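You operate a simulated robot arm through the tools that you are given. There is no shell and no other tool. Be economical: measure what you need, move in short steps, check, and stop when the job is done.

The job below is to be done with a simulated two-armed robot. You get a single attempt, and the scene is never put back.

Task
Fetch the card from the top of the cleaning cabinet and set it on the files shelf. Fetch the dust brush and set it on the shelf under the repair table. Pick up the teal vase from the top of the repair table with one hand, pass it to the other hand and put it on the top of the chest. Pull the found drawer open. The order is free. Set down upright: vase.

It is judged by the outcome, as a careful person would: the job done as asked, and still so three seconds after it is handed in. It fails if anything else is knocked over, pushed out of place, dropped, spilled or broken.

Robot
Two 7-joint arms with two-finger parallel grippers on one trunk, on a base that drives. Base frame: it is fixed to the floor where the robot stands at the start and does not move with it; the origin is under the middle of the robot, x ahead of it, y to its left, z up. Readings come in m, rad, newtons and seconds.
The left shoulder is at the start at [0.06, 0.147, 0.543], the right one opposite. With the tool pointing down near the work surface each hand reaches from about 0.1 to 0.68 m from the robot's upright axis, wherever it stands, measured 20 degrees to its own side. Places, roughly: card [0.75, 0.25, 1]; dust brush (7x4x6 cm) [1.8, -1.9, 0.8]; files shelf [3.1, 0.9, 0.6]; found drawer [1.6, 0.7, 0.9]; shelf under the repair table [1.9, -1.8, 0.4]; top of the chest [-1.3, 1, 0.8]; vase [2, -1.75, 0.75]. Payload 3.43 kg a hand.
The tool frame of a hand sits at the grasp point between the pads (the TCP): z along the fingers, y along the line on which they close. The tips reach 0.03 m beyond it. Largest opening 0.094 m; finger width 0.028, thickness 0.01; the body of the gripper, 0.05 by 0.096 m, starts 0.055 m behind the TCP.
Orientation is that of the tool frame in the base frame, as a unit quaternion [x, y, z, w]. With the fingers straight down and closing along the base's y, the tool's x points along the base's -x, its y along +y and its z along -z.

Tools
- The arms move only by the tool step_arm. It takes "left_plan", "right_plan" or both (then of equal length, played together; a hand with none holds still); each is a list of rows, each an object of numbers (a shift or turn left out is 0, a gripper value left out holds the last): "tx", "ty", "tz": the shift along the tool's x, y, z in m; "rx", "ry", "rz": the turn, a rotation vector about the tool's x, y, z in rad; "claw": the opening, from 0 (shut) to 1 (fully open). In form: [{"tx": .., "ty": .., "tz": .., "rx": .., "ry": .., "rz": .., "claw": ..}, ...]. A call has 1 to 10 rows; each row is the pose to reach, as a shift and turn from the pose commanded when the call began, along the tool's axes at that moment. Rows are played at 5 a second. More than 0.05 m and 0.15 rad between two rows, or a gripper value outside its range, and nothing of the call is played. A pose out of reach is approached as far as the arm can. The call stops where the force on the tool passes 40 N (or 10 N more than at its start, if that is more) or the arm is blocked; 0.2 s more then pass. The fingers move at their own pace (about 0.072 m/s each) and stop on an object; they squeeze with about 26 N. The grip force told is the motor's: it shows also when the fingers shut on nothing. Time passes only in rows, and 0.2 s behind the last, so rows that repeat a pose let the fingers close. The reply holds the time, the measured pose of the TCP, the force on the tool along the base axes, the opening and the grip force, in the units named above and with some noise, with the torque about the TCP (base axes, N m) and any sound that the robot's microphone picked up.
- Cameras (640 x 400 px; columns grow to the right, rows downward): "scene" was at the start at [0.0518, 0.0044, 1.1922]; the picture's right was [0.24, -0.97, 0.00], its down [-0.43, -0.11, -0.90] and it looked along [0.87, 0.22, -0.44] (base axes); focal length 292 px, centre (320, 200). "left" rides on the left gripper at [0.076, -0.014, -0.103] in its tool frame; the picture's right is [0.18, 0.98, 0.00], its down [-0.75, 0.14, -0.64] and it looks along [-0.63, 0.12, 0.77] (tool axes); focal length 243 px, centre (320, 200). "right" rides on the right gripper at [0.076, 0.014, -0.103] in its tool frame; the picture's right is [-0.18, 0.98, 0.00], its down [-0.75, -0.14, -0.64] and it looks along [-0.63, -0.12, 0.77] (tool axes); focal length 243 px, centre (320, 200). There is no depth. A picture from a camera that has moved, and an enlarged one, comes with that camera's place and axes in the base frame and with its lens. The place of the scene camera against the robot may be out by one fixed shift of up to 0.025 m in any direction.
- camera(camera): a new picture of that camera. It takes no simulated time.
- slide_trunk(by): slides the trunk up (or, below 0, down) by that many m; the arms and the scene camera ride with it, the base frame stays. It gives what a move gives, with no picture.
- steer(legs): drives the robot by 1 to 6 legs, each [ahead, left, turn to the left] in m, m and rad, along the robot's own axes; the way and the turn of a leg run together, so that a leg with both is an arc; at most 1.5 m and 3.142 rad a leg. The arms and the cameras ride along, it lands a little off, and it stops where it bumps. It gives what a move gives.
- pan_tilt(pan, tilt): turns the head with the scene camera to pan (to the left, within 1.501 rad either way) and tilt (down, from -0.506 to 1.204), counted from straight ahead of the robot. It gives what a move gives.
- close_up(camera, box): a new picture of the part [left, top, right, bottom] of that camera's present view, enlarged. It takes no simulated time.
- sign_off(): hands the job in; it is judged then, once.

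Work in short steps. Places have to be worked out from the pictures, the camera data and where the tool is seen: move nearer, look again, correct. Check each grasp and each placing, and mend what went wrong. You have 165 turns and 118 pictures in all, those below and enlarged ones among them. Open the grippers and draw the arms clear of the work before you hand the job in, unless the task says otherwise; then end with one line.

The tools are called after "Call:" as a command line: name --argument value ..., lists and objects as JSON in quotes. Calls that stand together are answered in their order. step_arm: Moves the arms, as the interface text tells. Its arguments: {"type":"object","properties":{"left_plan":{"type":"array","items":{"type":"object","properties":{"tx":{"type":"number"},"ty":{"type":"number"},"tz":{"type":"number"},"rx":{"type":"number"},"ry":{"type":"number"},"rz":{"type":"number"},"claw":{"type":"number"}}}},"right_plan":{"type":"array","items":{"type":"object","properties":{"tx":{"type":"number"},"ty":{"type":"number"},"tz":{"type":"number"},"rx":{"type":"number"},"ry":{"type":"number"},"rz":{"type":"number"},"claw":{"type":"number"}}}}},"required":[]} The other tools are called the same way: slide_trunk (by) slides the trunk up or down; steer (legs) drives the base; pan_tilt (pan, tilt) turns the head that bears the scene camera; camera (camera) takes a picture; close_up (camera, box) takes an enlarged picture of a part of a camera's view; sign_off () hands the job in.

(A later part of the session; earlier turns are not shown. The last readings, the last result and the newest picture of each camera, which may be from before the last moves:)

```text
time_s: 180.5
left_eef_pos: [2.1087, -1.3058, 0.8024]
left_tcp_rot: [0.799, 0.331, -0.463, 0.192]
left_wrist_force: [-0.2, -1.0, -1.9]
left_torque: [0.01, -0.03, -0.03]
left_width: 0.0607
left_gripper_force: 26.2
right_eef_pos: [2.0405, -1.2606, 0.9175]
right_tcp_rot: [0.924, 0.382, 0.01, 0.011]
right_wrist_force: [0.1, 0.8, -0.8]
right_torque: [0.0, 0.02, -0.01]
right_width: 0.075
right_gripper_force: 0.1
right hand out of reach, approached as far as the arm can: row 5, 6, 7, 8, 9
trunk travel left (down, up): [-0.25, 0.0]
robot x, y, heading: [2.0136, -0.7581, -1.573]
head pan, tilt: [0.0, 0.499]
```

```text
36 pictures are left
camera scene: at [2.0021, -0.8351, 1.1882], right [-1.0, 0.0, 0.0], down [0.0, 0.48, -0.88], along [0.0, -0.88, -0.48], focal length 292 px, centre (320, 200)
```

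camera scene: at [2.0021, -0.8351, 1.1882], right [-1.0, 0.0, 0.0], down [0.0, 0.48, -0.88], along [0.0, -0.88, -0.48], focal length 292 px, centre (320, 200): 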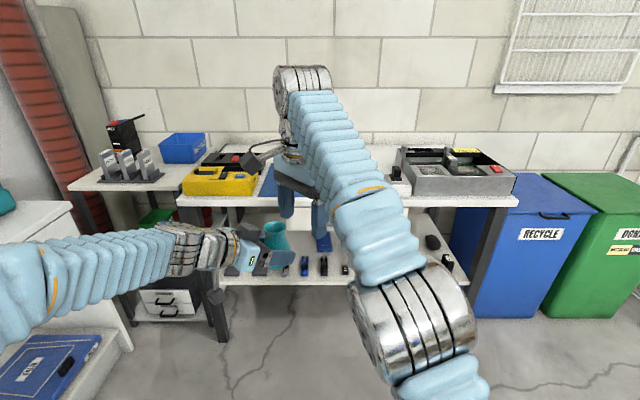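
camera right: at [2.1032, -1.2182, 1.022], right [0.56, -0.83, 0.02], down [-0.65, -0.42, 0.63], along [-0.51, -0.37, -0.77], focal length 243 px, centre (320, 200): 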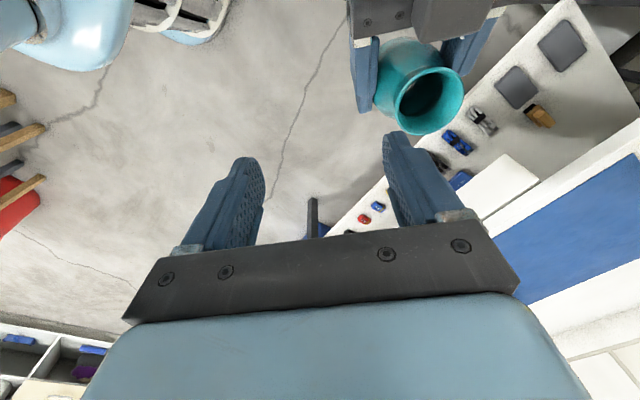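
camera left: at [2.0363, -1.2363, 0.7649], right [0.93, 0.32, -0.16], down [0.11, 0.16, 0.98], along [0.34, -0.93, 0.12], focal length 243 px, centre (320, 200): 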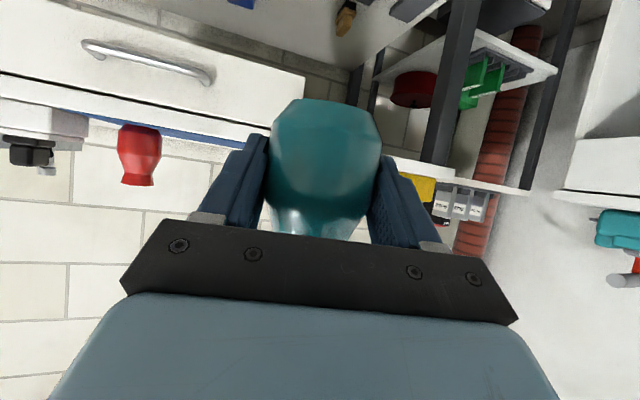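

The right hand is short of reach at that height. I lower the left hand 12 cm first, then the right along with it, where its reach is larger.

Call:
step_arm --left_plan '[{"tx": 0.035, "tz": 0.02}, {"tx": 0.07, "tz": 0.04}, {"tx": 0.1043, "tz": 0.0593}, {"tx": 0.1043, "tz": 0.0593}, {"tx": 0.1043, "tz": 0.0593}, {"tx": 0.1043, "tz": 0.0593}, {"tx": 0.1043, "tz": 0.0593}]' --right_plan '[{"tz": 0.0}, {"tz": 0.0}, {"tz": 0.03}, {"tz": 0.06}, {"tz": 0.09}, {"tz": 0.12}, {"tz": 0.12}]'

Call:
camera --camera "right"

```text
time_s: 182.1
left_eef_pos: [2.1086, -1.3064, 0.6822]
left_tcp_rot: [0.799, 0.331, -0.464, 0.191]
left_wrist_force: [-0.1, -0.1, -2.3]
left_torque: [-0.01, 0.03, -0.01]
left_width: 0.0604
left_gripper_force: 26.3
right_eef_pos: [2.0431, -1.2647, 0.7971]
right_tcp_rot: [0.924, 0.382, 0.008, 0.01]
right_wrist_force: [0.0, 0.2, 0.0]
right_torque: [-0.02, 0.04, -0.05]
right_width: 0.0751
right_gripper_force: 0.1
trunk travel left (down, up): [-0.25, 0.0]
robot x, y, heading: [2.0096, -0.7564, -1.57]
head pan, tilt: [0.0, 0.499]
```

```text
35 pictures are left
camera right: at [2.1062, -1.2205, 0.9007], right [0.56, -0.83, 0.02], down [-0.65, -0.42, 0.63], along [-0.51, -0.37, -0.77], focal length 243 px, centre (320, 200)
```

right: 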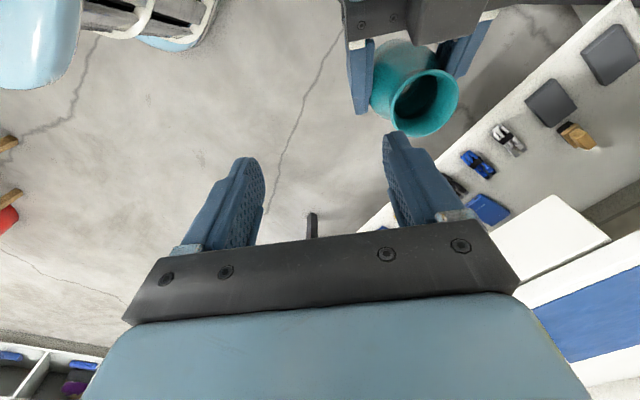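

Vase rim centre at ≈(2.105, -1.312). I slide the right hand over it, staying 3 cm above.

Call:
step_arm --right_plan '[{"tx": 0.005, "ty": 0.038}, {"tx": 0.0105, "ty": 0.077}, {"tx": 0.0105, "ty": 0.077}]'

Call:
camera --camera "right"

```text
time_s: 182.9
left_eef_pos: [2.11, -1.3061, 0.6803]
left_tcp_rot: [0.799, 0.331, -0.465, 0.192]
left_wrist_force: [0.0, -0.1, -1.5]
left_torque: [0.03, -0.01, -0.03]
left_width: 0.0605
left_gripper_force: 25.6
right_eef_pos: [2.1045, -1.3112, 0.7976]
right_tcp_rot: [0.924, 0.382, 0.009, 0.008]
right_wrist_force: [0.0, 0.5, -1.5]
right_torque: [-0.02, 0.03, 0.01]
right_width: 0.0751
right_gripper_force: 0.1
trunk travel left (down, up): [-0.25, 0.0]
robot x, y, heading: [2.0081, -0.7592, -1.568]
head pan, tilt: [0.0, 0.499]
```

```text
34 pictures are left
camera right: at [2.1675, -1.2686, 0.9019], right [0.56, -0.83, 0.02], down [-0.65, -0.43, 0.63], along [-0.51, -0.37, -0.78], focal length 243 px, centre (320, 200)
```

right: 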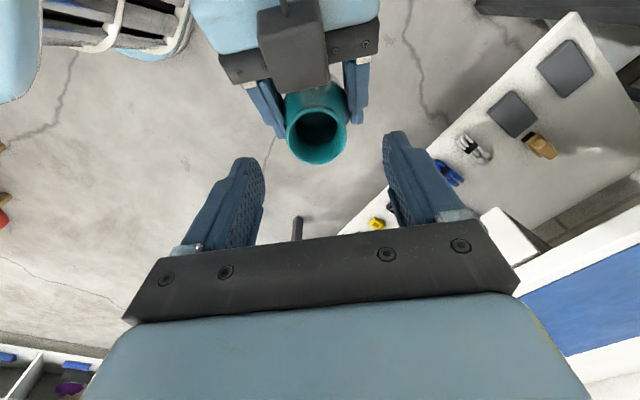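

Centred over the rim. I lower the right hand 5.8 cm so the fingers straddle the neck/rim.

Call:
step_arm --right_plan '[{"ty": 0.0, "tz": 0.02}, {"tz": 0.035}, {"tz": 0.048}, {"tz": 0.058}, {"tz": 0.058}]'

Call:
camera --camera "right"

Call:
close_up --camera "scene" --box '[200, 180, 360, 300]'

```text
time_s: 184.1
left_eef_pos: [2.1096, -1.3065, 0.6816]
left_tcp_rot: [0.799, 0.332, -0.463, 0.192]
left_wrist_force: [-0.4, -0.8, -1.9]
left_torque: [0.0, -0.02, -0.01]
left_width: 0.0602
left_gripper_force: 25.8
right_eef_pos: [2.1066, -1.313, 0.7397]
right_tcp_rot: [0.924, 0.382, 0.008, 0.009]
right_wrist_force: [0.3, 0.1, 0.5]
right_torque: [0.0, 0.02, 0.02]
right_width: 0.0751
right_gripper_force: 0.0
trunk travel left (down, up): [-0.25, 0.0]
robot x, y, heading: [2.0061, -0.7482, -1.573]
head pan, tilt: [0.0, 0.499]
```

```text
33 pictures are left
camera right: at [2.1694, -1.2694, 0.8437], right [0.56, -0.83, 0.02], down [-0.65, -0.42, 0.63], along [-0.51, -0.37, -0.77], focal length 243 px, centre (320, 200)
```

right: 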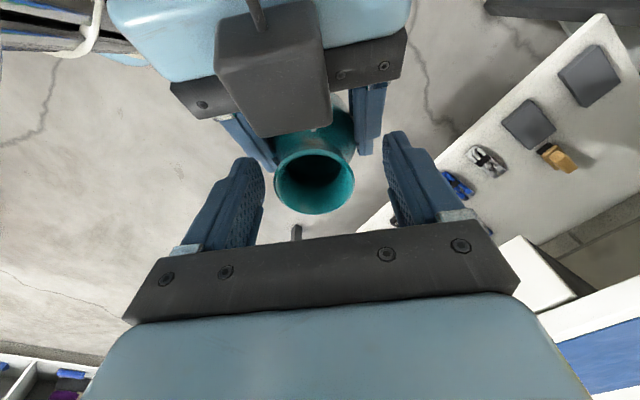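

```text
3.33 times, centred on (280, 240) of scene
camera zoom: at [2.0022, -0.8352, 1.1882], right [-1.0, 0.0, 0.0], down [0.0, 0.48, -0.88], along [0.0, -0.88, -0.48], focal length 972 px, centre (453, 67)
```

zoom: 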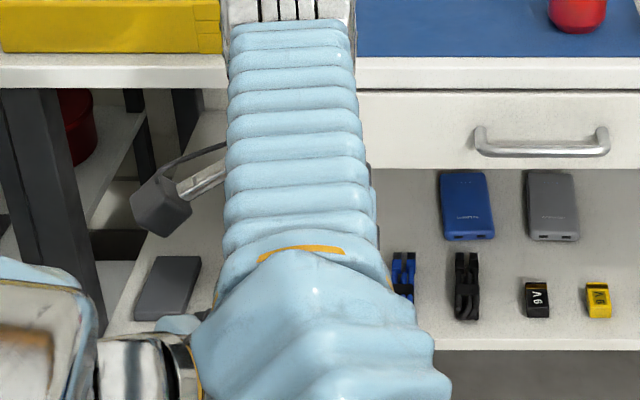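

The rim sits exactly at the right TCP. Close the right gripper on it.

Call:
step_arm --right_plan '[{"claw": 0.65}, {"claw": 0.55}, {"claw": 0.45}, {"claw": 0.38}, {"claw": 0.32}, {"claw": 0.32}]'

Call:
camera --camera "right"

```text
time_s: 185.5
left_eef_pos: [2.111, -1.3054, 0.681]
left_tcp_rot: [0.799, 0.332, -0.463, 0.192]
left_wrist_force: [12.5, -11.6, -6.9]
left_torque: [0.44, 0.48, 0.17]
left_width: 0.0606
left_gripper_force: 26.2
right_eef_pos: [2.1068, -1.3131, 0.741]
right_tcp_rot: [0.925, 0.38, 0.008, 0.009]
right_wrist_force: [-13.2, 11.0, 4.0]
right_torque: [0.31, 0.35, -0.07]
right_width: 0.0445
right_gripper_force: 26.2
trunk travel left (down, up): [-0.25, 0.0]
robot x, y, heading: [2.0115, -0.7558, -1.573]
head pan, tilt: [0.0, 0.499]
```

```text
31 pictures are left
camera right: at [2.1689, -1.2695, 0.8439], right [0.56, -0.83, 0.02], down [-0.65, -0.42, 0.63], along [-0.51, -0.37, -0.77], focal length 243 px, centre (320, 200)
```

right: 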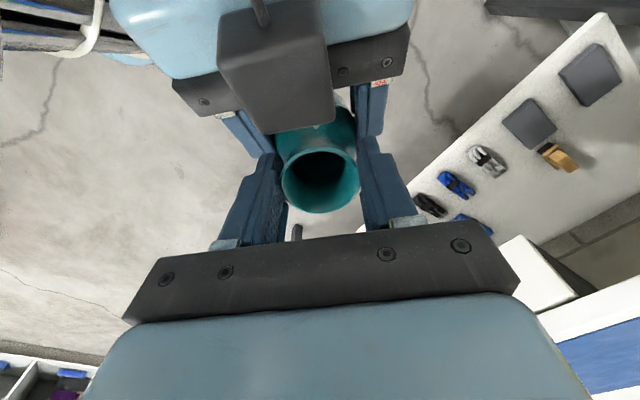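

Both hands hold the vase, with ~17 N of side strain; I relieve it by shifting the right hand 4 mm, then open the left.

Call:
step_arm --left_plan '[{"ty": 0.0}, {"ty": 0.0}, {"claw": 0.75}, {"claw": 0.85}, {"claw": 0.85}]' --right_plan '[{"ty": -0.002}, {"ty": -0.004}, {"ty": -0.004}, {"ty": -0.004}, {"ty": -0.004}]'

Call:
camera --camera "right"

Call:
camera --camera "left"

```text
time_s: 186.7
left_eef_pos: [2.109, -1.3057, 0.6818]
left_tcp_rot: [0.8, 0.331, -0.463, 0.191]
left_wrist_force: [-0.3, -0.1, -0.4]
left_torque: [-0.02, -0.01, 0.02]
left_width: 0.0796
left_gripper_force: 0.1
right_eef_pos: [2.1041, -1.3099, 0.7402]
right_tcp_rot: [0.924, 0.381, 0.009, 0.009]
right_wrist_force: [0.3, -0.5, 0.7]
right_torque: [0.0, 0.0, 0.0]
right_width: 0.0446
right_gripper_force: 26.2
trunk travel left (down, up): [-0.25, 0.0]
robot x, y, heading: [2.0105, -0.7571, -1.572]
head pan, tilt: [0.0, 0.499]
```

```text
30 pictures are left
camera right: at [2.1666, -1.2665, 0.8438], right [0.56, -0.83, 0.02], down [-0.65, -0.42, 0.63], along [-0.51, -0.37, -0.78], focal length 243 px, centre (320, 200)
```

right: 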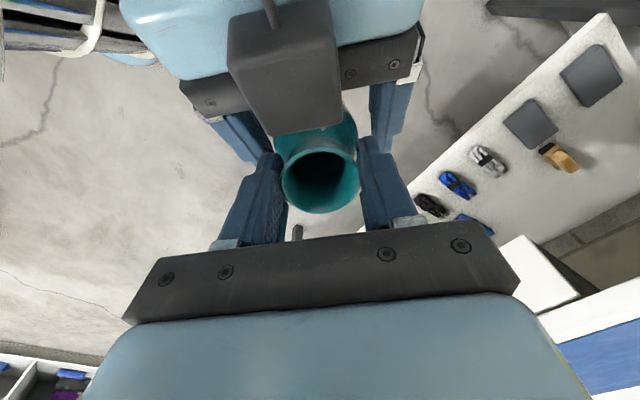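

```text
29 pictures are left
camera left: at [2.1886, -1.2069, 0.6651], right [0.76, -0.63, -0.16], down [0.23, 0.03, 0.97], along [-0.61, -0.78, 0.17], focal length 243 px, centre (320, 200)
```

left: 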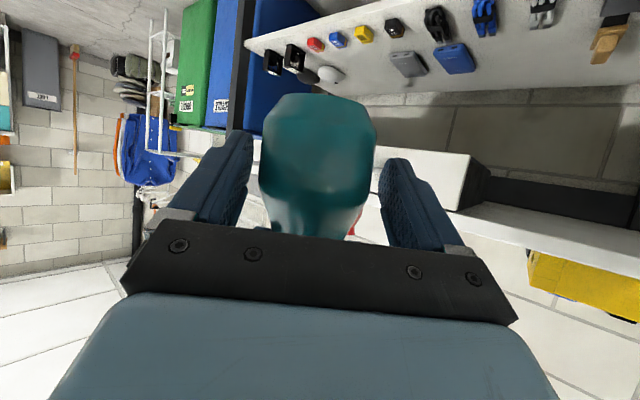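

The right hand now holds the vase alone. I pull the left hand back horizontally.

Call:
step_arm --left_plan '[{"tx": 0.016, "tz": -0.028}, {"tx": 0.034, "tz": -0.058}, {"tx": 0.055, "tz": -0.09}, {"tx": 0.075, "tz": -0.125}, {"tx": 0.09, "tz": -0.155}]'

Call:
camera --camera "left"

```text
time_s: 187.9
left_eef_pos: [2.2347, -1.1807, 0.6795]
left_tcp_rot: [0.799, 0.332, -0.463, 0.192]
left_wrist_force: [-0.7, -0.3, 0.1]
left_torque: [0.05, -0.02, 0.01]
left_width: 0.0798
left_gripper_force: 0.1
right_eef_pos: [2.1038, -1.3106, 0.7397]
right_tcp_rot: [0.924, 0.381, 0.009, 0.01]
right_wrist_force: [-0.8, -0.2, 0.2]
right_torque: [0.01, 0.02, 0.0]
right_width: 0.0446
right_gripper_force: 25.4
trunk travel left (down, up): [-0.25, 0.0]
robot x, y, heading: [2.0106, -0.7569, -1.572]
head pan, tilt: [0.0, 0.499]
```

```text
28 pictures are left
camera left: at [2.3143, -1.081, 0.6641], right [0.76, -0.63, -0.16], down [0.23, 0.03, 0.97], along [-0.61, -0.78, 0.17], focal length 243 px, centre (320, 200)
```

left: 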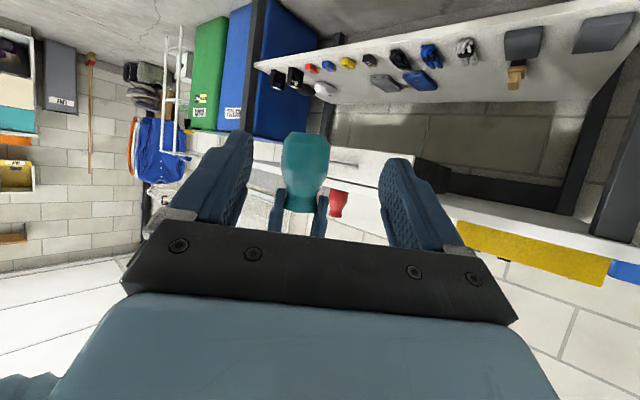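

Hand-over complete. I bring the right hand with the vase to its own side and raise it, then drive back west along the known route.

Call:
step_arm --right_plan '[{"tx": -0.005, "ty": -0.03, "tz": -0.035}, {"tx": -0.02, "ty": -0.065, "tz": -0.06}, {"tx": -0.036, "ty": -0.105, "tz": -0.08}, {"tx": -0.054, "ty": -0.148, "tz": -0.1}, {"tx": -0.072, "ty": -0.19, "tz": -0.115}, {"tx": -0.09, "ty": -0.235, "tz": -0.13}, {"tx": -0.1085, "ty": -0.2787, "tz": -0.14}]'

Call:
steer --legs '[[0, 0, -1.57], [1.45, 0.17, 0], [0, 0, -0.78], [1.2, 0, 0]]'

Call:
pan_tilt --pan -0.2 --tilt 0.4

Call:
camera --camera "scene"

```text
refused: row 4 steps farther than a row can; nothing moved
```

```text
time_s: 206.8
left_eef_pos: [-0.7463, 0.0973, 0.6799]
left_tcp_rot: [-0.605, 0.618, 0.351, 0.359]
left_wrist_force: [-0.6, 0.3, 0.0]
left_torque: [0.0, -0.02, 0.0]
left_width: 0.0798
left_gripper_force: 0.0
right_eef_pos: [-0.7423, 0.2809, 0.7398]
right_tcp_rot: [-0.698, 0.716, 0.006, -0.012]
right_wrist_force: [0.8, -0.2, 0.4]
right_torque: [0.01, 0.01, -0.03]
right_width: 0.0444
right_gripper_force: 25.8
trunk travel left (down, up): [-0.25, 0.0]
robot x, y, heading: [-0.2946, -0.0551, 2.34]
head pan, tilt: [0.0, 0.499]
```

```text
time_s: 207.5
left_eef_pos: [-0.7465, 0.098, 0.6798]
left_tcp_rot: [-0.605, 0.619, 0.35, 0.358]
left_wrist_force: [-0.2, -0.3, 0.1]
left_torque: [0.01, -0.02, -0.01]
left_width: 0.08
left_gripper_force: 0.0
right_eef_pos: [-0.7425, 0.2805, 0.7391]
right_tcp_rot: [-0.698, 0.716, 0.005, -0.01]
right_wrist_force: [1.0, -0.2, -0.3]
right_torque: [0.02, -0.01, 0.02]
right_width: 0.0445
right_gripper_force: 26.1
trunk travel left (down, up): [-0.25, 0.0]
robot x, y, heading: [-0.2887, -0.0541, 2.335]
head pan, tilt: [-0.201, 0.4]
```

```text
27 pictures are left
camera scene: at [-0.327, -0.0146, 1.1973], right [0.84, 0.53, 0.0], down [0.21, -0.33, -0.92], along [-0.49, 0.78, -0.39], focal length 292 px, centre (320, 200)
```

scene: 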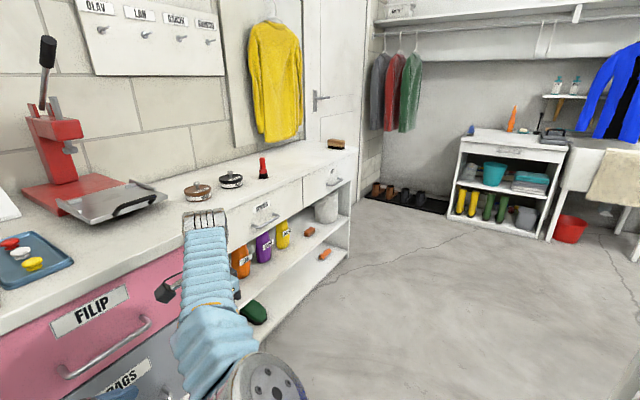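

The arm move was refused but the drive went fine, vase still held. The white unit on the left wall (front edge x≈-0.97, y 0.45–1.32) matches the chest. I zoom in.

Call:
close_up --camera "scene" --box '[150, 110, 390, 260]'

```text
2.67 times, centred on (270, 185) of scene
camera zoom: at [-0.327, -0.0146, 1.1973], right [0.84, 0.53, 0.0], down [0.21, -0.33, -0.92], along [-0.49, 0.78, -0.39], focal length 778 px, centre (453, 240)
```

zoom: 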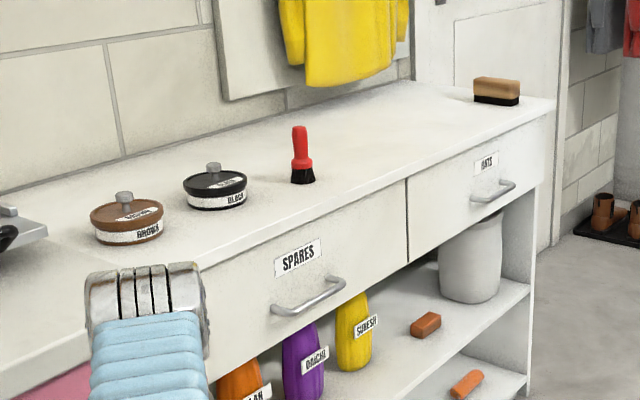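

The white chest has free top space between the red-handled brush and the shoe brush. I raise both hands (vase to its own side, z≈0.985) before approaching.

Call:
step_arm --left_plan '[{"tx": -0.02, "tz": -0.02}, {"tx": -0.04, "tz": -0.041}, {"tx": -0.06, "tz": -0.062}, {"tx": -0.081, "tz": -0.082}, {"tx": -0.101, "tz": -0.103}, {"tx": -0.121, "tz": -0.123}, {"tx": -0.142, "tz": -0.144}, {"tx": -0.162, "tz": -0.164}, {"tx": -0.182, "tz": -0.185}]' --right_plan '[{"tx": -0.0142, "ty": -0.0307, "tz": -0.0272}, {"tx": -0.0284, "ty": -0.0615, "tz": -0.0544}, {"tx": -0.0425, "ty": -0.0922, "tz": -0.0817}, {"tx": -0.0567, "ty": -0.1229, "tz": -0.1089}, {"tx": -0.0709, "ty": -0.1537, "tz": -0.1361}, {"tx": -0.0851, "ty": -0.1844, "tz": -0.1633}, {"tx": -0.0992, "ty": -0.2151, "tz": -0.1906}, {"tx": -0.1134, "ty": -0.2459, "tz": -0.2178}, {"tx": -0.1276, "ty": -0.2766, "tz": -0.245}]'

```text
time_s: 209.5
left_eef_pos: [-0.748, 0.027, 0.9298]
left_tcp_rot: [-0.606, 0.618, 0.351, 0.358]
left_wrist_force: [0.5, 0.0, -0.8]
left_torque: [-0.04, 0.01, -0.01]
left_width: 0.0798
left_gripper_force: 0.0
right_eef_pos: [-0.4568, 0.4034, 0.9762]
right_tcp_rot: [-0.699, 0.715, 0.005, -0.012]
right_wrist_force: [-0.9, 0.2, -2.2]
right_torque: [0.02, -0.01, -0.03]
right_width: 0.0446
right_gripper_force: 25.7
trunk travel left (down, up): [-0.25, 0.0]
robot x, y, heading: [-0.2924, -0.0562, 2.337]
head pan, tilt: [-0.201, 0.4]
```

Ready. I turn to face +y, drive up beside the chest, and turn to face it.

Call:
steer --legs '[[0, 0, -0.767], [1.0, 0.1, 0], [0, 0, 1.57]]'

Call:
pan_tilt --pan 0.0 --tilt 0.55

Call:
camera --camera "scene"

```text
time_s: 220.5
left_eef_pos: [-0.7721, 0.6898, 0.9289]
left_tcp_rot: [0.796, -0.339, -0.461, -0.197]
left_wrist_force: [0.1, -0.6, -0.5]
left_torque: [0.04, -0.04, 0.01]
left_width: 0.0798
left_gripper_force: 0.0
right_eef_pos: [-0.8325, 1.1613, 0.977]
right_tcp_rot: [0.919, -0.393, -0.001, 0.013]
right_wrist_force: [-0.1, -0.1, -2.2]
right_torque: [-0.01, -0.02, 0.0]
right_width: 0.0446
right_gripper_force: 26.1
trunk travel left (down, up): [-0.25, 0.0]
robot x, y, heading: [-0.3895, 0.9591, 3.121]
head pan, tilt: [-0.201, 0.4]
```

```text
time_s: 221.3
left_eef_pos: [-0.7726, 0.6893, 0.9301]
left_tcp_rot: [0.796, -0.339, -0.461, -0.197]
left_wrist_force: [0.5, 0.2, 0.0]
left_torque: [0.0, 0.03, 0.0]
left_width: 0.08
left_gripper_force: 0.0
right_eef_pos: [-0.8322, 1.1613, 0.9773]
right_tcp_rot: [0.919, -0.393, 0.0, 0.013]
right_wrist_force: [-0.5, -0.3, -1.5]
right_torque: [-0.02, -0.01, 0.01]
right_width: 0.0446
right_gripper_force: 26.2
trunk travel left (down, up): [-0.25, 0.0]
robot x, y, heading: [-0.3923, 0.9544, 3.124]
head pan, tilt: [0.0, 0.55]
```

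```text
25 pictures are left
camera scene: at [-0.4589, 0.9396, 1.1836], right [0.02, 1.0, 0.0], down [0.52, -0.01, -0.85], along [-0.85, 0.02, -0.52], focal length 292 px, centre (320, 200)
```

scene: 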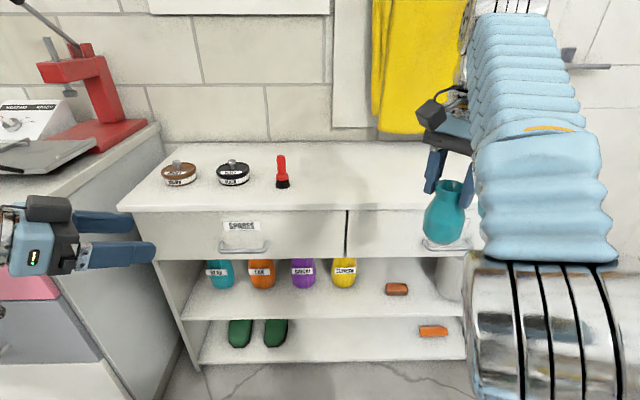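

Chest top edge at x≈-1.06, z≈0.80; the spot at (-1.17, 1.16) is free. I drive 0.27 m closer.

Call:
steer --legs '[[0.27, 0, 0]]'

Call:
camera --camera "right"

```text
time_s: 223.2
left_eef_pos: [-1.0452, 0.6948, 0.9294]
left_tcp_rot: [0.796, -0.339, -0.462, -0.197]
left_wrist_force: [0.8, 0.0, -1.2]
left_torque: [-0.03, -0.01, -0.01]
left_width: 0.0798
left_gripper_force: 0.1
right_eef_pos: [-1.1045, 1.1662, 0.977]
right_tcp_rot: [0.919, -0.393, -0.001, 0.014]
right_wrist_force: [-0.5, 0.0, -1.0]
right_torque: [-0.04, 0.02, -0.03]
right_width: 0.0446
right_gripper_force: 25.9
trunk travel left (down, up): [-0.25, 0.0]
robot x, y, heading: [-0.6613, 0.96, 3.118]
head pan, tilt: [0.0, 0.55]
```

```text
24 pictures are left
camera right: at [-1.0607, 1.1028, 1.0806], right [-0.84, -0.55, 0.02], down [-0.41, 0.66, 0.63], along [-0.36, 0.52, -0.77], focal length 243 px, centre (320, 200)
```

right: 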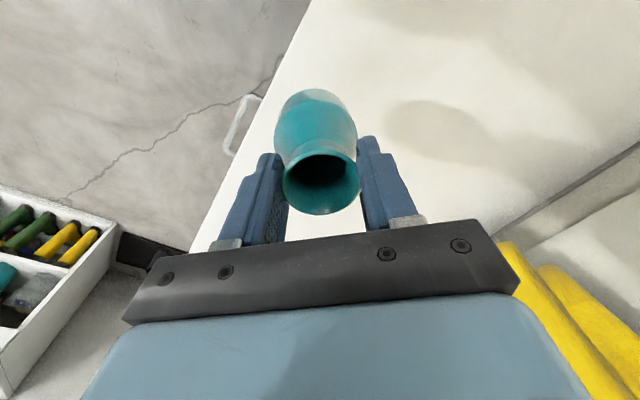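

The vase hangs upright above the chest's edge. I move 7 cm further in and lower to just above the surface.

Call:
step_arm --right_plan '[{"tx": -0.012, "ty": 0.0126, "tz": 0.015}, {"tx": -0.024, "ty": 0.025, "tz": 0.03}, {"tx": -0.036, "ty": 0.038, "tz": 0.043}, {"tx": -0.048, "ty": 0.0505, "tz": 0.055}, {"tx": -0.048, "ty": 0.0505, "tz": 0.055}]'

Call:
camera --camera "right"

```text
time_s: 224.4
left_eef_pos: [-1.0443, 0.6944, 0.9291]
left_tcp_rot: [0.796, -0.34, -0.461, -0.197]
left_wrist_force: [0.9, 0.5, 0.8]
left_torque: [-0.01, 0.01, 0.0]
left_width: 0.0801
left_gripper_force: 0.0
right_eef_pos: [-1.1763, 1.1652, 0.9212]
right_tcp_rot: [0.919, -0.393, 0.0, 0.013]
right_wrist_force: [-0.1, -1.0, -1.9]
right_torque: [-0.06, -0.01, 0.02]
right_width: 0.0448
right_gripper_force: 25.4
trunk travel left (down, up): [-0.25, 0.0]
robot x, y, heading: [-0.6647, 0.9654, 3.119]
head pan, tilt: [0.0, 0.55]
```

```text
23 pictures are left
camera right: at [-1.1311, 1.1008, 1.0253], right [-0.84, -0.55, 0.02], down [-0.41, 0.66, 0.63], along [-0.36, 0.52, -0.77], focal length 243 px, centre (320, 200)
```

right: 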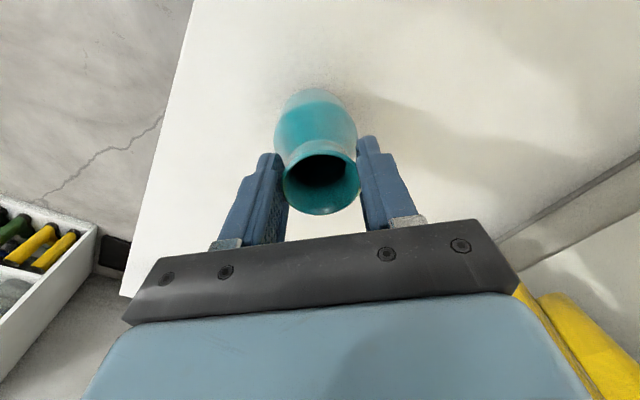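

Good spot. Lower gently toward contact.

Call:
step_arm --right_plan '[{"tz": 0.008}, {"tz": 0.013}, {"tz": 0.017}, {"tz": 0.02}]'

```text
time_s: 225.4
left_eef_pos: [-1.0438, 0.6935, 0.9298]
left_tcp_rot: [0.796, -0.34, -0.461, -0.198]
left_wrist_force: [0.6, -0.7, -0.6]
left_torque: [0.0, 0.0, 0.0]
left_width: 0.0799
left_gripper_force: 0.0
right_eef_pos: [-1.1753, 1.1656, 0.9035]
right_tcp_rot: [0.92, -0.393, -0.001, 0.013]
right_wrist_force: [-2.1, 1.6, 8.3]
right_torque: [0.0, 0.35, 0.0]
right_width: 0.0446
right_gripper_force: 25.7
trunk travel left (down, up): [-0.25, 0.0]
robot x, y, heading: [-0.6652, 0.9632, 3.116]
head pan, tilt: [0.0, 0.55]
```

Contact felt (~10 N). Release.

Call:
step_arm --right_plan '[{"claw": 0.5}, {"claw": 0.65}, {"claw": 0.8}, {"claw": 0.8}]'

Call:
camera --camera "right"

```text
time_s: 226.4
left_eef_pos: [-1.044, 0.6942, 0.9285]
left_tcp_rot: [0.795, -0.34, -0.461, -0.198]
left_wrist_force: [0.2, -0.4, 0.1]
left_torque: [-0.01, -0.01, -0.02]
left_width: 0.0801
left_gripper_force: 0.1
right_eef_pos: [-1.1754, 1.1641, 0.9025]
right_tcp_rot: [0.919, -0.393, -0.001, 0.013]
right_wrist_force: [0.1, 0.5, 0.4]
right_torque: [0.04, 0.01, -0.01]
right_width: 0.0755
right_gripper_force: 0.1
trunk travel left (down, up): [-0.25, 0.0]
robot x, y, heading: [-0.6645, 0.9615, 3.121]
head pan, tilt: [0.0, 0.55]
```

```text
22 pictures are left
camera right: at [-1.1311, 1.1006, 1.0062], right [-0.84, -0.55, 0.02], down [-0.41, 0.66, 0.63], along [-0.36, 0.52, -0.77], focal length 243 px, centre (320, 200)
```

right: 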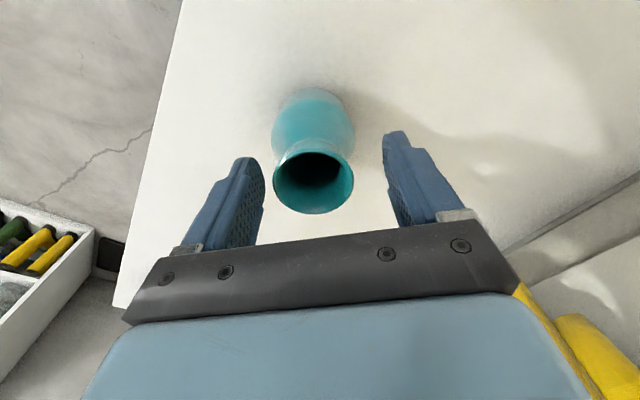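

The vase stands upright. Raise the hand 6 cm and drive back.

Call:
step_arm --right_plan '[{"tz": -0.015}, {"tz": -0.03}, {"tz": -0.045}, {"tz": -0.062}]'

Call:
steer --legs '[[-0.3, 0, 0]]'

Call:
camera --camera "scene"

```text
time_s: 227.4
left_eef_pos: [-1.0449, 0.6941, 0.9286]
left_tcp_rot: [0.796, -0.339, -0.461, -0.197]
left_wrist_force: [-0.7, -0.4, 0.5]
left_torque: [-0.03, 0.0, 0.02]
left_width: 0.08
left_gripper_force: 0.1
right_eef_pos: [-1.1594, 1.1621, 0.9535]
right_tcp_rot: [0.919, -0.393, -0.002, 0.014]
right_wrist_force: [0.1, -0.1, 0.3]
right_torque: [0.03, -0.01, -0.02]
right_width: 0.0752
right_gripper_force: 0.1
right hand out of reach, approached as far as the arm can: row 3, 4
trunk travel left (down, up): [-0.25, 0.0]
robot x, y, heading: [-0.6628, 0.9636, 3.123]
head pan, tilt: [0.0, 0.55]
```

```text
time_s: 229.4
left_eef_pos: [-0.742, 0.6883, 0.9303]
left_tcp_rot: [0.797, -0.337, -0.461, -0.195]
left_wrist_force: [0.4, -0.2, -0.1]
left_torque: [0.04, -0.01, 0.0]
left_width: 0.0795
left_gripper_force: 0.0
right_eef_pos: [-0.8604, 1.1544, 0.953]
right_tcp_rot: [0.92, -0.391, -0.002, 0.014]
right_wrist_force: [0.1, 0.2, -0.1]
right_torque: [0.01, -0.02, 0.01]
right_width: 0.0752
right_gripper_force: 0.2
trunk travel left (down, up): [-0.25, 0.0]
robot x, y, heading: [-0.3648, 0.9552, 3.126]
head pan, tilt: [0.0, 0.55]
```

```text
21 pictures are left
camera scene: at [-0.4302, 0.9393, 1.1836], right [0.02, 1.0, 0.0], down [0.52, -0.01, -0.85], along [-0.85, 0.01, -0.52], focal length 292 px, centre (320, 200)
```

scene: 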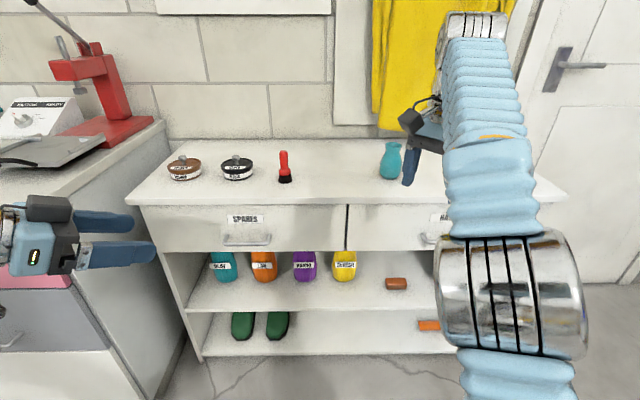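

Vase is placed. For the drawer I shift north to y≈1.7 and turn to look east.

Call:
steer --legs '[[0, -0.75, 0], [0, 0, -3.0]]'

Call:
pan_tilt --pan -0.25 --tilt 0.35

Call:
camera --camera "scene"

```text
time_s: 240.6
left_eef_pos: [0.0005, 2.0106, 0.9299]
left_tcp_rot: [0.295, 0.813, -0.171, 0.472]
left_wrist_force: [0.1, 0.6, 0.4]
left_torque: [-0.01, 0.0, 0.01]
left_width: 0.0799
left_gripper_force: 0.0
right_eef_pos: [0.1676, 1.5597, 0.954]
right_tcp_rot: [0.341, 0.94, 0.013, 0.001]
right_wrist_force: [0.0, 0.0, -1.0]
right_torque: [0.01, 0.01, -0.01]
right_width: 0.0753
right_gripper_force: 0.1
trunk travel left (down, up): [-0.25, 0.0]
robot x, y, heading: [-0.3435, 1.7022, 0.093]
head pan, tilt: [0.0, 0.55]
```

```text
time_s: 241.3
left_eef_pos: [0.0016, 2.0112, 0.9284]
left_tcp_rot: [0.294, 0.814, -0.17, 0.472]
left_wrist_force: [0.3, 0.3, -0.5]
left_torque: [-0.04, 0.0, 0.0]
left_width: 0.0797
left_gripper_force: 0.0
right_eef_pos: [0.1674, 1.5591, 0.9538]
right_tcp_rot: [0.342, 0.94, 0.013, 0.001]
right_wrist_force: [0.0, -1.5, 0.1]
right_torque: [0.02, -0.04, -0.01]
right_width: 0.0752
right_gripper_force: 0.1
trunk travel left (down, up): [-0.25, 0.0]
robot x, y, heading: [-0.345, 1.7019, 0.089]
head pan, tilt: [-0.25, 0.351]
```

```text
20 pictures are left
camera scene: at [-0.2927, 1.6687, 1.2018], right [-0.16, -0.99, 0.0], down [-0.34, 0.05, -0.94], along [0.93, -0.15, -0.34], focal length 292 px, centre (320, 200)
```

scene: 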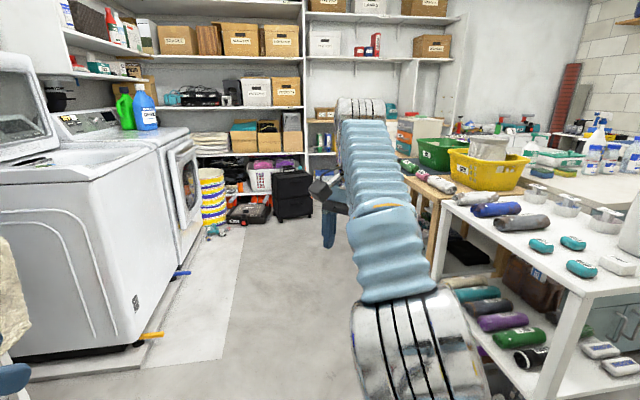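

The drawers (orange/teal) of the beige cabinet face this aisle. I drive east along y≈1.7 to x≈1.55 and turn to face it.

Call:
steer --legs '[[0, 0, -0.09], [1.45, 0, 0], [0.45, 0, 0], [0, 0, -1.57]]'

Call:
pan_tilt --pan 0.0 --tilt 0.4

Call:
camera --camera "scene"

```text
time_s: 255.2
left_eef_pos: [1.8323, 1.347, 0.9294]
left_tcp_rot: [0.798, 0.334, -0.462, 0.193]
left_wrist_force: [-0.1, 0.3, 0.6]
left_torque: [0.01, 0.03, 0.03]
left_width: 0.0799
left_gripper_force: 0.0
right_eef_pos: [1.3667, 1.2177, 0.9522]
right_tcp_rot: [0.923, 0.384, 0.008, 0.011]
right_wrist_force: [-0.2, 0.6, 1.1]
right_torque: [0.05, -0.01, 0.01]
right_width: 0.0751
right_gripper_force: 0.0
trunk travel left (down, up): [-0.25, 0.0]
robot x, y, heading: [1.554, 1.7195, -1.561]
head pan, tilt: [-0.25, 0.351]
```

```text
time_s: 256.0
left_eef_pos: [1.8323, 1.3459, 0.9288]
left_tcp_rot: [0.799, 0.333, -0.463, 0.192]
left_wrist_force: [1.0, 1.2, -0.7]
left_torque: [-0.01, -0.01, -0.01]
left_width: 0.08
left_gripper_force: 0.0
right_eef_pos: [1.3662, 1.2182, 0.9536]
right_tcp_rot: [0.923, 0.384, 0.007, 0.011]
right_wrist_force: [-0.5, 0.0, 0.0]
right_torque: [-0.04, 0.0, -0.01]
right_width: 0.0748
right_gripper_force: 0.1
trunk travel left (down, up): [-0.25, 0.0]
robot x, y, heading: [1.5554, 1.7233, -1.564]
head pan, tilt: [0.0, 0.4]
```

```text
19 pictures are left
camera scene: at [1.5477, 1.6392, 1.1973], right [-1.0, -0.01, 0.0], down [0.0, 0.39, -0.92], along [0.01, -0.92, -0.39], focal length 292 px, centre (320, 200)
```

scene: 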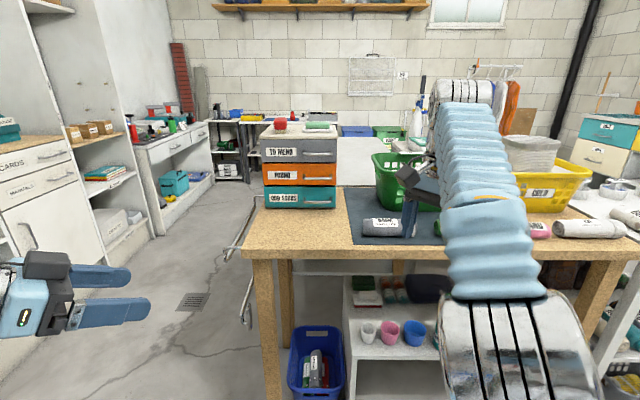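

Call:
close_up --camera "scene" --box '[250, 115, 350, 215]'

```text
4.00 times, centred on (300, 165) of scene
camera zoom: at [1.5477, 1.6392, 1.1973], right [-1.0, -0.01, 0.0], down [0.0, 0.39, -0.92], along [0.01, -0.92, -0.39], focal length 1167 px, centre (400, 340)
```

zoom: 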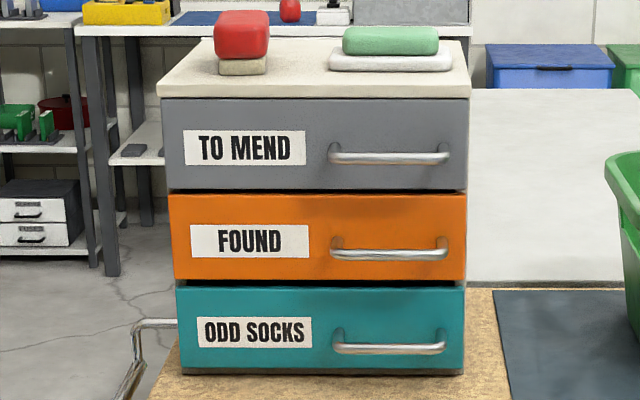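

FOUND is the orange middle drawer; its handle is at about (1.56, 0.82, 0.92). I orient the right hand for a horizontal pinch: first spin to 90°, then pitch up to horizontal.

Call:
step_arm --right_plan '[{"rz": 0.13, "claw": 0.6}, {"rz": 0.26}, {"rz": 0.39}, {"rz": 0.52}, {"rz": 0.65}, {"rz": 0.785}, {"rz": 0.785}]'

Call:
step_arm --right_plan '[{"rx": -0.15}, {"rx": -0.3}, {"rx": -0.45}, {"rx": -0.6}, {"rx": -0.75}, {"rx": -0.9}, {"rx": -1.05}, {"rx": -1.2}, {"rx": -1.35}, {"rx": -1.5}]'

```text
time_s: 257.6
left_eef_pos: [1.8316, 1.3456, 0.9285]
left_tcp_rot: [0.798, 0.333, -0.463, 0.193]
left_wrist_force: [-0.5, 0.0, -0.2]
left_torque: [-0.01, 0.0, 0.01]
left_width: 0.0798
left_gripper_force: 0.0
right_eef_pos: [1.366, 1.219, 0.9525]
right_tcp_rot: [1.0, 0.0, 0.011, 0.007]
right_wrist_force: [0.2, -0.1, 1.1]
right_torque: [0.06, 0.02, 0.01]
right_width: 0.0564
right_gripper_force: 0.1
trunk travel left (down, up): [-0.25, 0.0]
robot x, y, heading: [1.5558, 1.7221, -1.565]
head pan, tilt: [0.0, 0.4]
```

```text
time_s: 259.8
left_eef_pos: [1.8311, 1.3459, 0.9301]
left_tcp_rot: [0.798, 0.333, -0.463, 0.193]
left_wrist_force: [0.1, 0.3, -0.1]
left_torque: [0.0, 0.01, -0.04]
left_width: 0.0798
left_gripper_force: 0.0
right_eef_pos: [1.3667, 1.2178, 0.9528]
right_tcp_rot: [0.727, -0.007, 0.01, 0.686]
right_wrist_force: [0.0, 0.2, 0.0]
right_torque: [0.01, 0.02, -0.05]
right_width: 0.0564
right_gripper_force: 0.0
trunk travel left (down, up): [-0.25, 0.0]
robot x, y, heading: [1.555, 1.7223, -1.562]
head pan, tilt: [0.0, 0.4]
```

Hand is horizontal now. I drive left 0.19 and ahead 0.22, then look through the wrist and scene cameras.

Call:
steer --legs '[[0, 0.19, 0], [0.22, 0, 0]]'

Call:
camera --camera "right"

Call:
camera --camera "scene"

```text
time_s: 262.6
left_eef_pos: [2.0241, 1.1284, 0.9299]
left_tcp_rot: [0.798, 0.334, -0.463, 0.193]
left_wrist_force: [1.1, 0.6, 0.2]
left_torque: [-0.01, 0.01, -0.03]
left_width: 0.0797
left_gripper_force: 0.0
right_eef_pos: [1.5583, 0.9988, 0.9527]
right_tcp_rot: [0.727, -0.006, 0.01, 0.686]
right_wrist_force: [0.2, 0.1, 0.3]
right_torque: [0.0, 0.0, -0.01]
right_width: 0.0564
right_gripper_force: 0.1
trunk travel left (down, up): [-0.25, 0.0]
robot x, y, heading: [1.7481, 1.5048, -1.566]
head pan, tilt: [0.0, 0.4]
```

```text
17 pictures are left
camera right: at [1.6347, 1.0996, 0.9755], right [-0.21, -0.06, 0.98], down [-0.75, 0.65, -0.12], along [-0.62, -0.76, -0.18], focal length 243 px, centre (320, 200)
```

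right: 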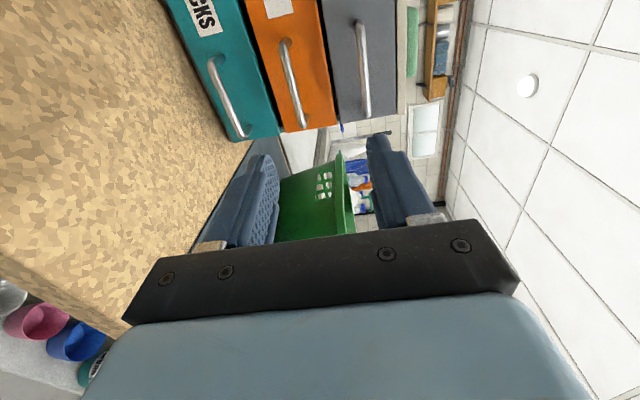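

```text
16 pictures are left
camera scene: at [1.7392, 1.4204, 1.1973], right [-1.0, -0.01, 0.0], down [0.0, 0.39, -0.92], along [0.01, -0.92, -0.39], focal length 292 px, centre (320, 200)
```

scene: 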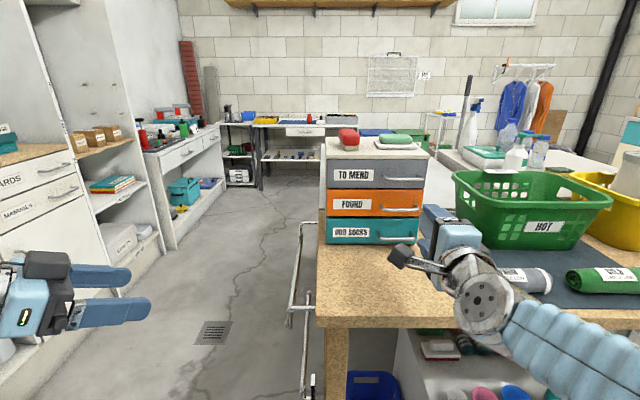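

Handle located at ≈(1.57, 0.838, 0.921). I approach to ~2.5 cm short and check.

Call:
step_arm --right_plan '[{"tx": 0.004, "ty": -0.008, "tz": 0.04}, {"tx": 0.009, "ty": -0.018, "tz": 0.08}, {"tx": 0.0126, "ty": -0.0245, "tz": 0.112}, {"tx": 0.0126, "ty": -0.0245, "tz": 0.112}]'

Call:
camera --camera "right"

```text
time_s: 263.6
left_eef_pos: [2.0246, 1.1284, 0.9307]
left_tcp_rot: [0.798, 0.334, -0.462, 0.193]
left_wrist_force: [-0.8, -0.6, -0.7]
left_torque: [-0.01, 0.04, 0.02]
left_width: 0.0799
left_gripper_force: 0.1
right_eef_pos: [1.5724, 0.8879, 0.9225]
right_tcp_rot: [0.727, -0.006, 0.01, 0.687]
right_wrist_force: [0.8, 0.1, -0.4]
right_torque: [0.01, 0.01, 0.02]
right_width: 0.0565
right_gripper_force: 0.0
trunk travel left (down, up): [-0.25, 0.0]
robot x, y, heading: [1.7458, 1.5017, -1.561]
head pan, tilt: [0.0, 0.4]
```

```text
15 pictures are left
camera right: at [1.6482, 0.9889, 0.9448], right [-0.21, -0.06, 0.98], down [-0.75, 0.65, -0.12], along [-0.62, -0.76, -0.18], focal length 243 px, centre (320, 200)
```

right: 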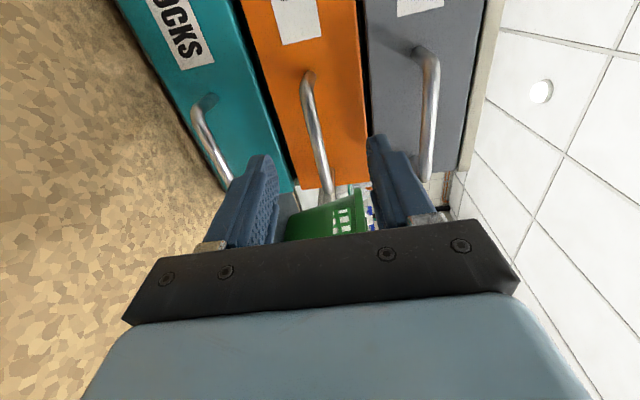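

Bar lies between the fingers' planes. I advance 3 cm and close on it.

Call:
step_arm --right_plan '[{"tx": 0.003, "ty": -0.003, "tz": 0.015}, {"tx": 0.003, "ty": -0.003, "tz": 0.03}, {"tx": 0.003, "ty": -0.003, "tz": 0.03, "claw": 0.35}, {"tx": 0.003, "ty": -0.003, "tz": 0.03, "claw": 0.15}, {"tx": 0.003, "ty": -0.003, "tz": 0.03, "claw": 0.0}, {"tx": 0.003, "ty": -0.003, "tz": 0.03, "claw": 0.0}, {"tx": 0.003, "ty": -0.003, "tz": 0.03, "claw": 0.0}]'

Call:
camera --camera "right"

```text
time_s: 265.2
left_eef_pos: [2.0236, 1.1289, 0.9304]
left_tcp_rot: [0.798, 0.334, -0.463, 0.194]
left_wrist_force: [-0.1, -0.5, -0.4]
left_torque: [0.01, 0.0, 0.0]
left_width: 0.08
left_gripper_force: 0.0
right_eef_pos: [1.5763, 0.8599, 0.9181]
right_tcp_rot: [0.727, -0.006, 0.009, 0.687]
right_wrist_force: [-1.3, -1.7, 7.3]
right_torque: [-0.15, 1.22, 0.14]
right_width: 0.0088
right_gripper_force: 42.7
trunk travel left (down, up): [-0.25, 0.0]
robot x, y, heading: [1.748, 1.4998, -1.56]
head pan, tilt: [0.0, 0.4]
```

```text
14 pictures are left
camera right: at [1.6517, 0.96, 0.941], right [-0.2, -0.06, 0.98], down [-0.75, 0.65, -0.12], along [-0.62, -0.76, -0.17], focal length 243 px, centre (320, 200)
```

right: 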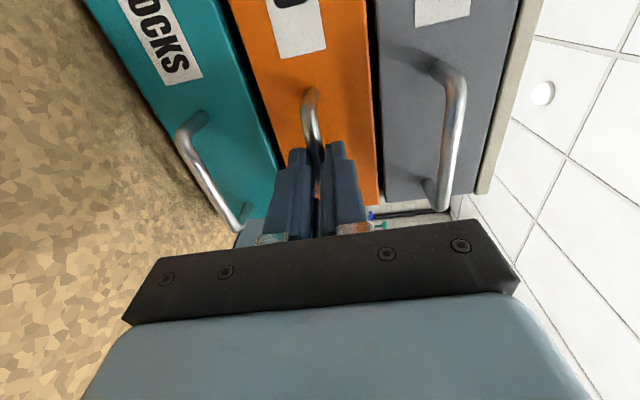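

Bar gripped (0.0088 m). Pull straight back 12 cm.

Call:
step_arm --right_plan '[{"tz": -0.012}, {"tz": -0.024}, {"tz": -0.036}, {"tz": -0.05}, {"tz": -0.064}, {"tz": -0.078}, {"tz": -0.092}, {"tz": -0.106}, {"tz": -0.12}]'

Call:
camera --camera "scene"

```text
time_s: 267.2
left_eef_pos: [2.0228, 1.1264, 0.9289]
left_tcp_rot: [0.799, 0.335, -0.462, 0.192]
left_wrist_force: [0.1, 0.0, 0.1]
left_torque: [-0.02, 0.01, 0.02]
left_width: 0.0801
left_gripper_force: 0.0
right_eef_pos: [1.5761, 0.9768, 0.9192]
right_tcp_rot: [0.731, -0.005, 0.011, 0.682]
right_wrist_force: [5.6, 1.3, -37.9]
right_torque: [0.87, 1.18, -0.09]
right_width: 0.0092
right_gripper_force: 42.1
trunk travel left (down, up): [-0.25, 0.0]
robot x, y, heading: [1.7439, 1.5029, -1.561]
head pan, tilt: [0.0, 0.4]
```

```text
13 pictures are left
camera scene: at [1.7392, 1.4177, 1.1968], right [-1.0, -0.01, 0.0], down [0.0, 0.39, -0.92], along [0.01, -0.92, -0.39], focal length 292 px, centre (320, 200)
```

scene: 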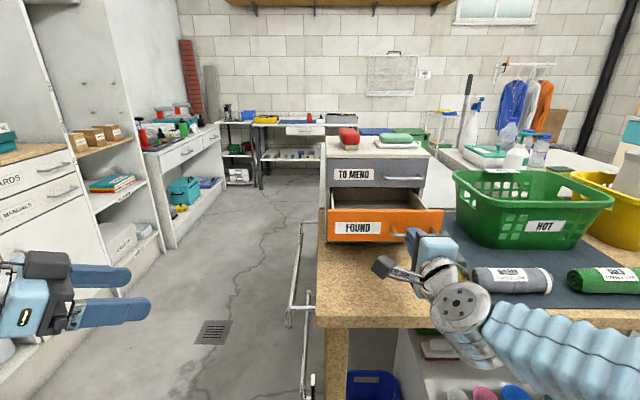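

Drawer is open ~12 cm, with some vertical strain (path rose slightly). I lower a few mm and pull ~5 cm more, level.

Call:
step_arm --right_plan '[{"ty": -0.004}, {"ty": -0.007}, {"ty": -0.008, "tz": -0.012}, {"ty": -0.009, "tz": -0.025}, {"ty": -0.01, "tz": -0.038}, {"ty": -0.011, "tz": -0.05}, {"ty": -0.011, "tz": -0.05}]'

```text
time_s: 268.8
left_eef_pos: [2.024, 1.1272, 0.9289]
left_tcp_rot: [0.798, 0.334, -0.463, 0.193]
left_wrist_force: [-0.5, 1.2, -0.2]
left_torque: [-0.01, -0.04, 0.02]
left_width: 0.0797
left_gripper_force: 0.1
right_eef_pos: [1.5756, 1.0296, 0.9181]
right_tcp_rot: [0.727, -0.006, 0.01, 0.687]
right_wrist_force: [-0.7, 0.2, -0.4]
right_torque: [-0.02, -0.01, -0.01]
right_width: 0.0
right_gripper_force: 33.0
trunk travel left (down, up): [-0.25, 0.0]
robot x, y, heading: [1.7463, 1.5011, -1.561]
head pan, tilt: [0.0, 0.4]
```

The bar slipped out (width 0). I check the drawer's state.

Call:
close_up --camera "scene" --box '[300, 110, 480, 290]'

```text
2.22 times, centred on (390, 200) of scene
camera zoom: at [1.7392, 1.4204, 1.1973], right [-1.0, -0.01, 0.0], down [0.0, 0.39, -0.92], along [0.01, -0.92, -0.39], focal length 648 px, centre (164, 200)
```

zoom: 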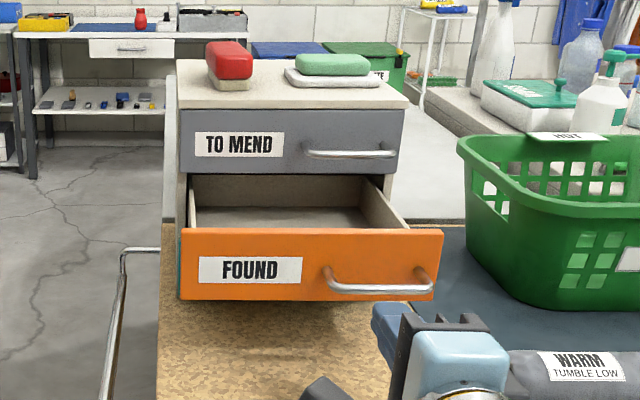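

The drawer is open ~13 cm of a ~20 cm body. I regrip the bar to find out whether it's at its stop: open the fingers and look.

Call:
step_arm --right_plan '[{"tz": -0.01, "claw": 0.3}, {"tz": -0.01, "claw": 0.5}, {"tz": -0.01, "claw": 0.5}]'

Call:
camera --camera "right"

```text
time_s: 269.6
left_eef_pos: [2.0236, 1.1281, 0.9297]
left_tcp_rot: [0.798, 0.335, -0.462, 0.193]
left_wrist_force: [-1.1, 0.9, 0.7]
left_torque: [-0.01, 0.03, -0.01]
left_width: 0.0799
left_gripper_force: 0.1
right_eef_pos: [1.5751, 1.0394, 0.9183]
right_tcp_rot: [0.728, -0.005, 0.01, 0.686]
right_wrist_force: [-1.0, 0.0, -0.6]
right_torque: [0.03, -0.01, 0.03]
right_width: 0.0471
right_gripper_force: 0.0
trunk travel left (down, up): [-0.25, 0.0]
robot x, y, heading: [1.745, 1.4992, -1.56]
head pan, tilt: [0.0, 0.4]
```

```text
11 pictures are left
camera right: at [1.6507, 1.1401, 0.9397], right [-0.21, -0.06, 0.98], down [-0.75, 0.65, -0.12], along [-0.62, -0.76, -0.18], focal length 243 px, centre (320, 200)
```

right: 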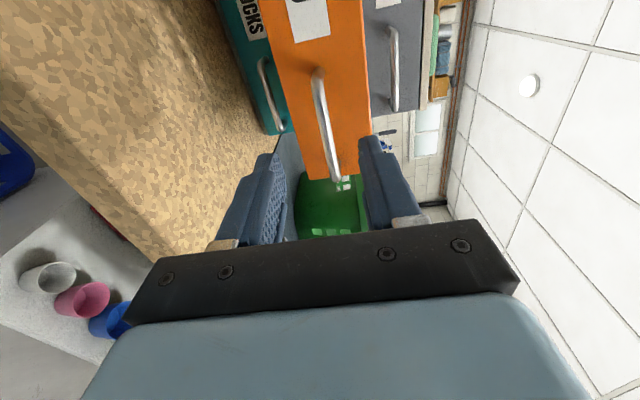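

Bar at y≈0.974 (drawer open ~0.136). I advance 5 cm to regrip it, deeper this time.

Call:
step_arm --right_plan '[{"ty": 0.002, "tz": 0.025}, {"ty": 0.004, "tz": 0.05}, {"ty": 0.004, "tz": 0.05, "claw": 0.3}, {"ty": 0.004, "tz": 0.05, "claw": 0.1}, {"ty": 0.004, "tz": 0.05, "claw": 0.0}, {"ty": 0.004, "tz": 0.05, "claw": 0.0}, {"ty": 0.004, "tz": 0.05, "claw": 0.0}]'

```text
time_s: 271.2
left_eef_pos: [2.0232, 1.1267, 0.9298]
left_tcp_rot: [0.798, 0.334, -0.463, 0.194]
left_wrist_force: [-0.3, -0.4, 0.0]
left_torque: [0.02, -0.01, -0.01]
left_width: 0.0799
left_gripper_force: 0.1
right_eef_pos: [1.5748, 0.9899, 0.919]
right_tcp_rot: [0.727, -0.005, 0.01, 0.687]
right_wrist_force: [-1.2, -0.9, 1.4]
right_torque: [-0.03, 1.21, 0.11]
right_width: 0.0091
right_gripper_force: 42.9
trunk travel left (down, up): [-0.25, 0.0]
robot x, y, heading: [1.7453, 1.4987, -1.567]
head pan, tilt: [0.0, 0.4]
```

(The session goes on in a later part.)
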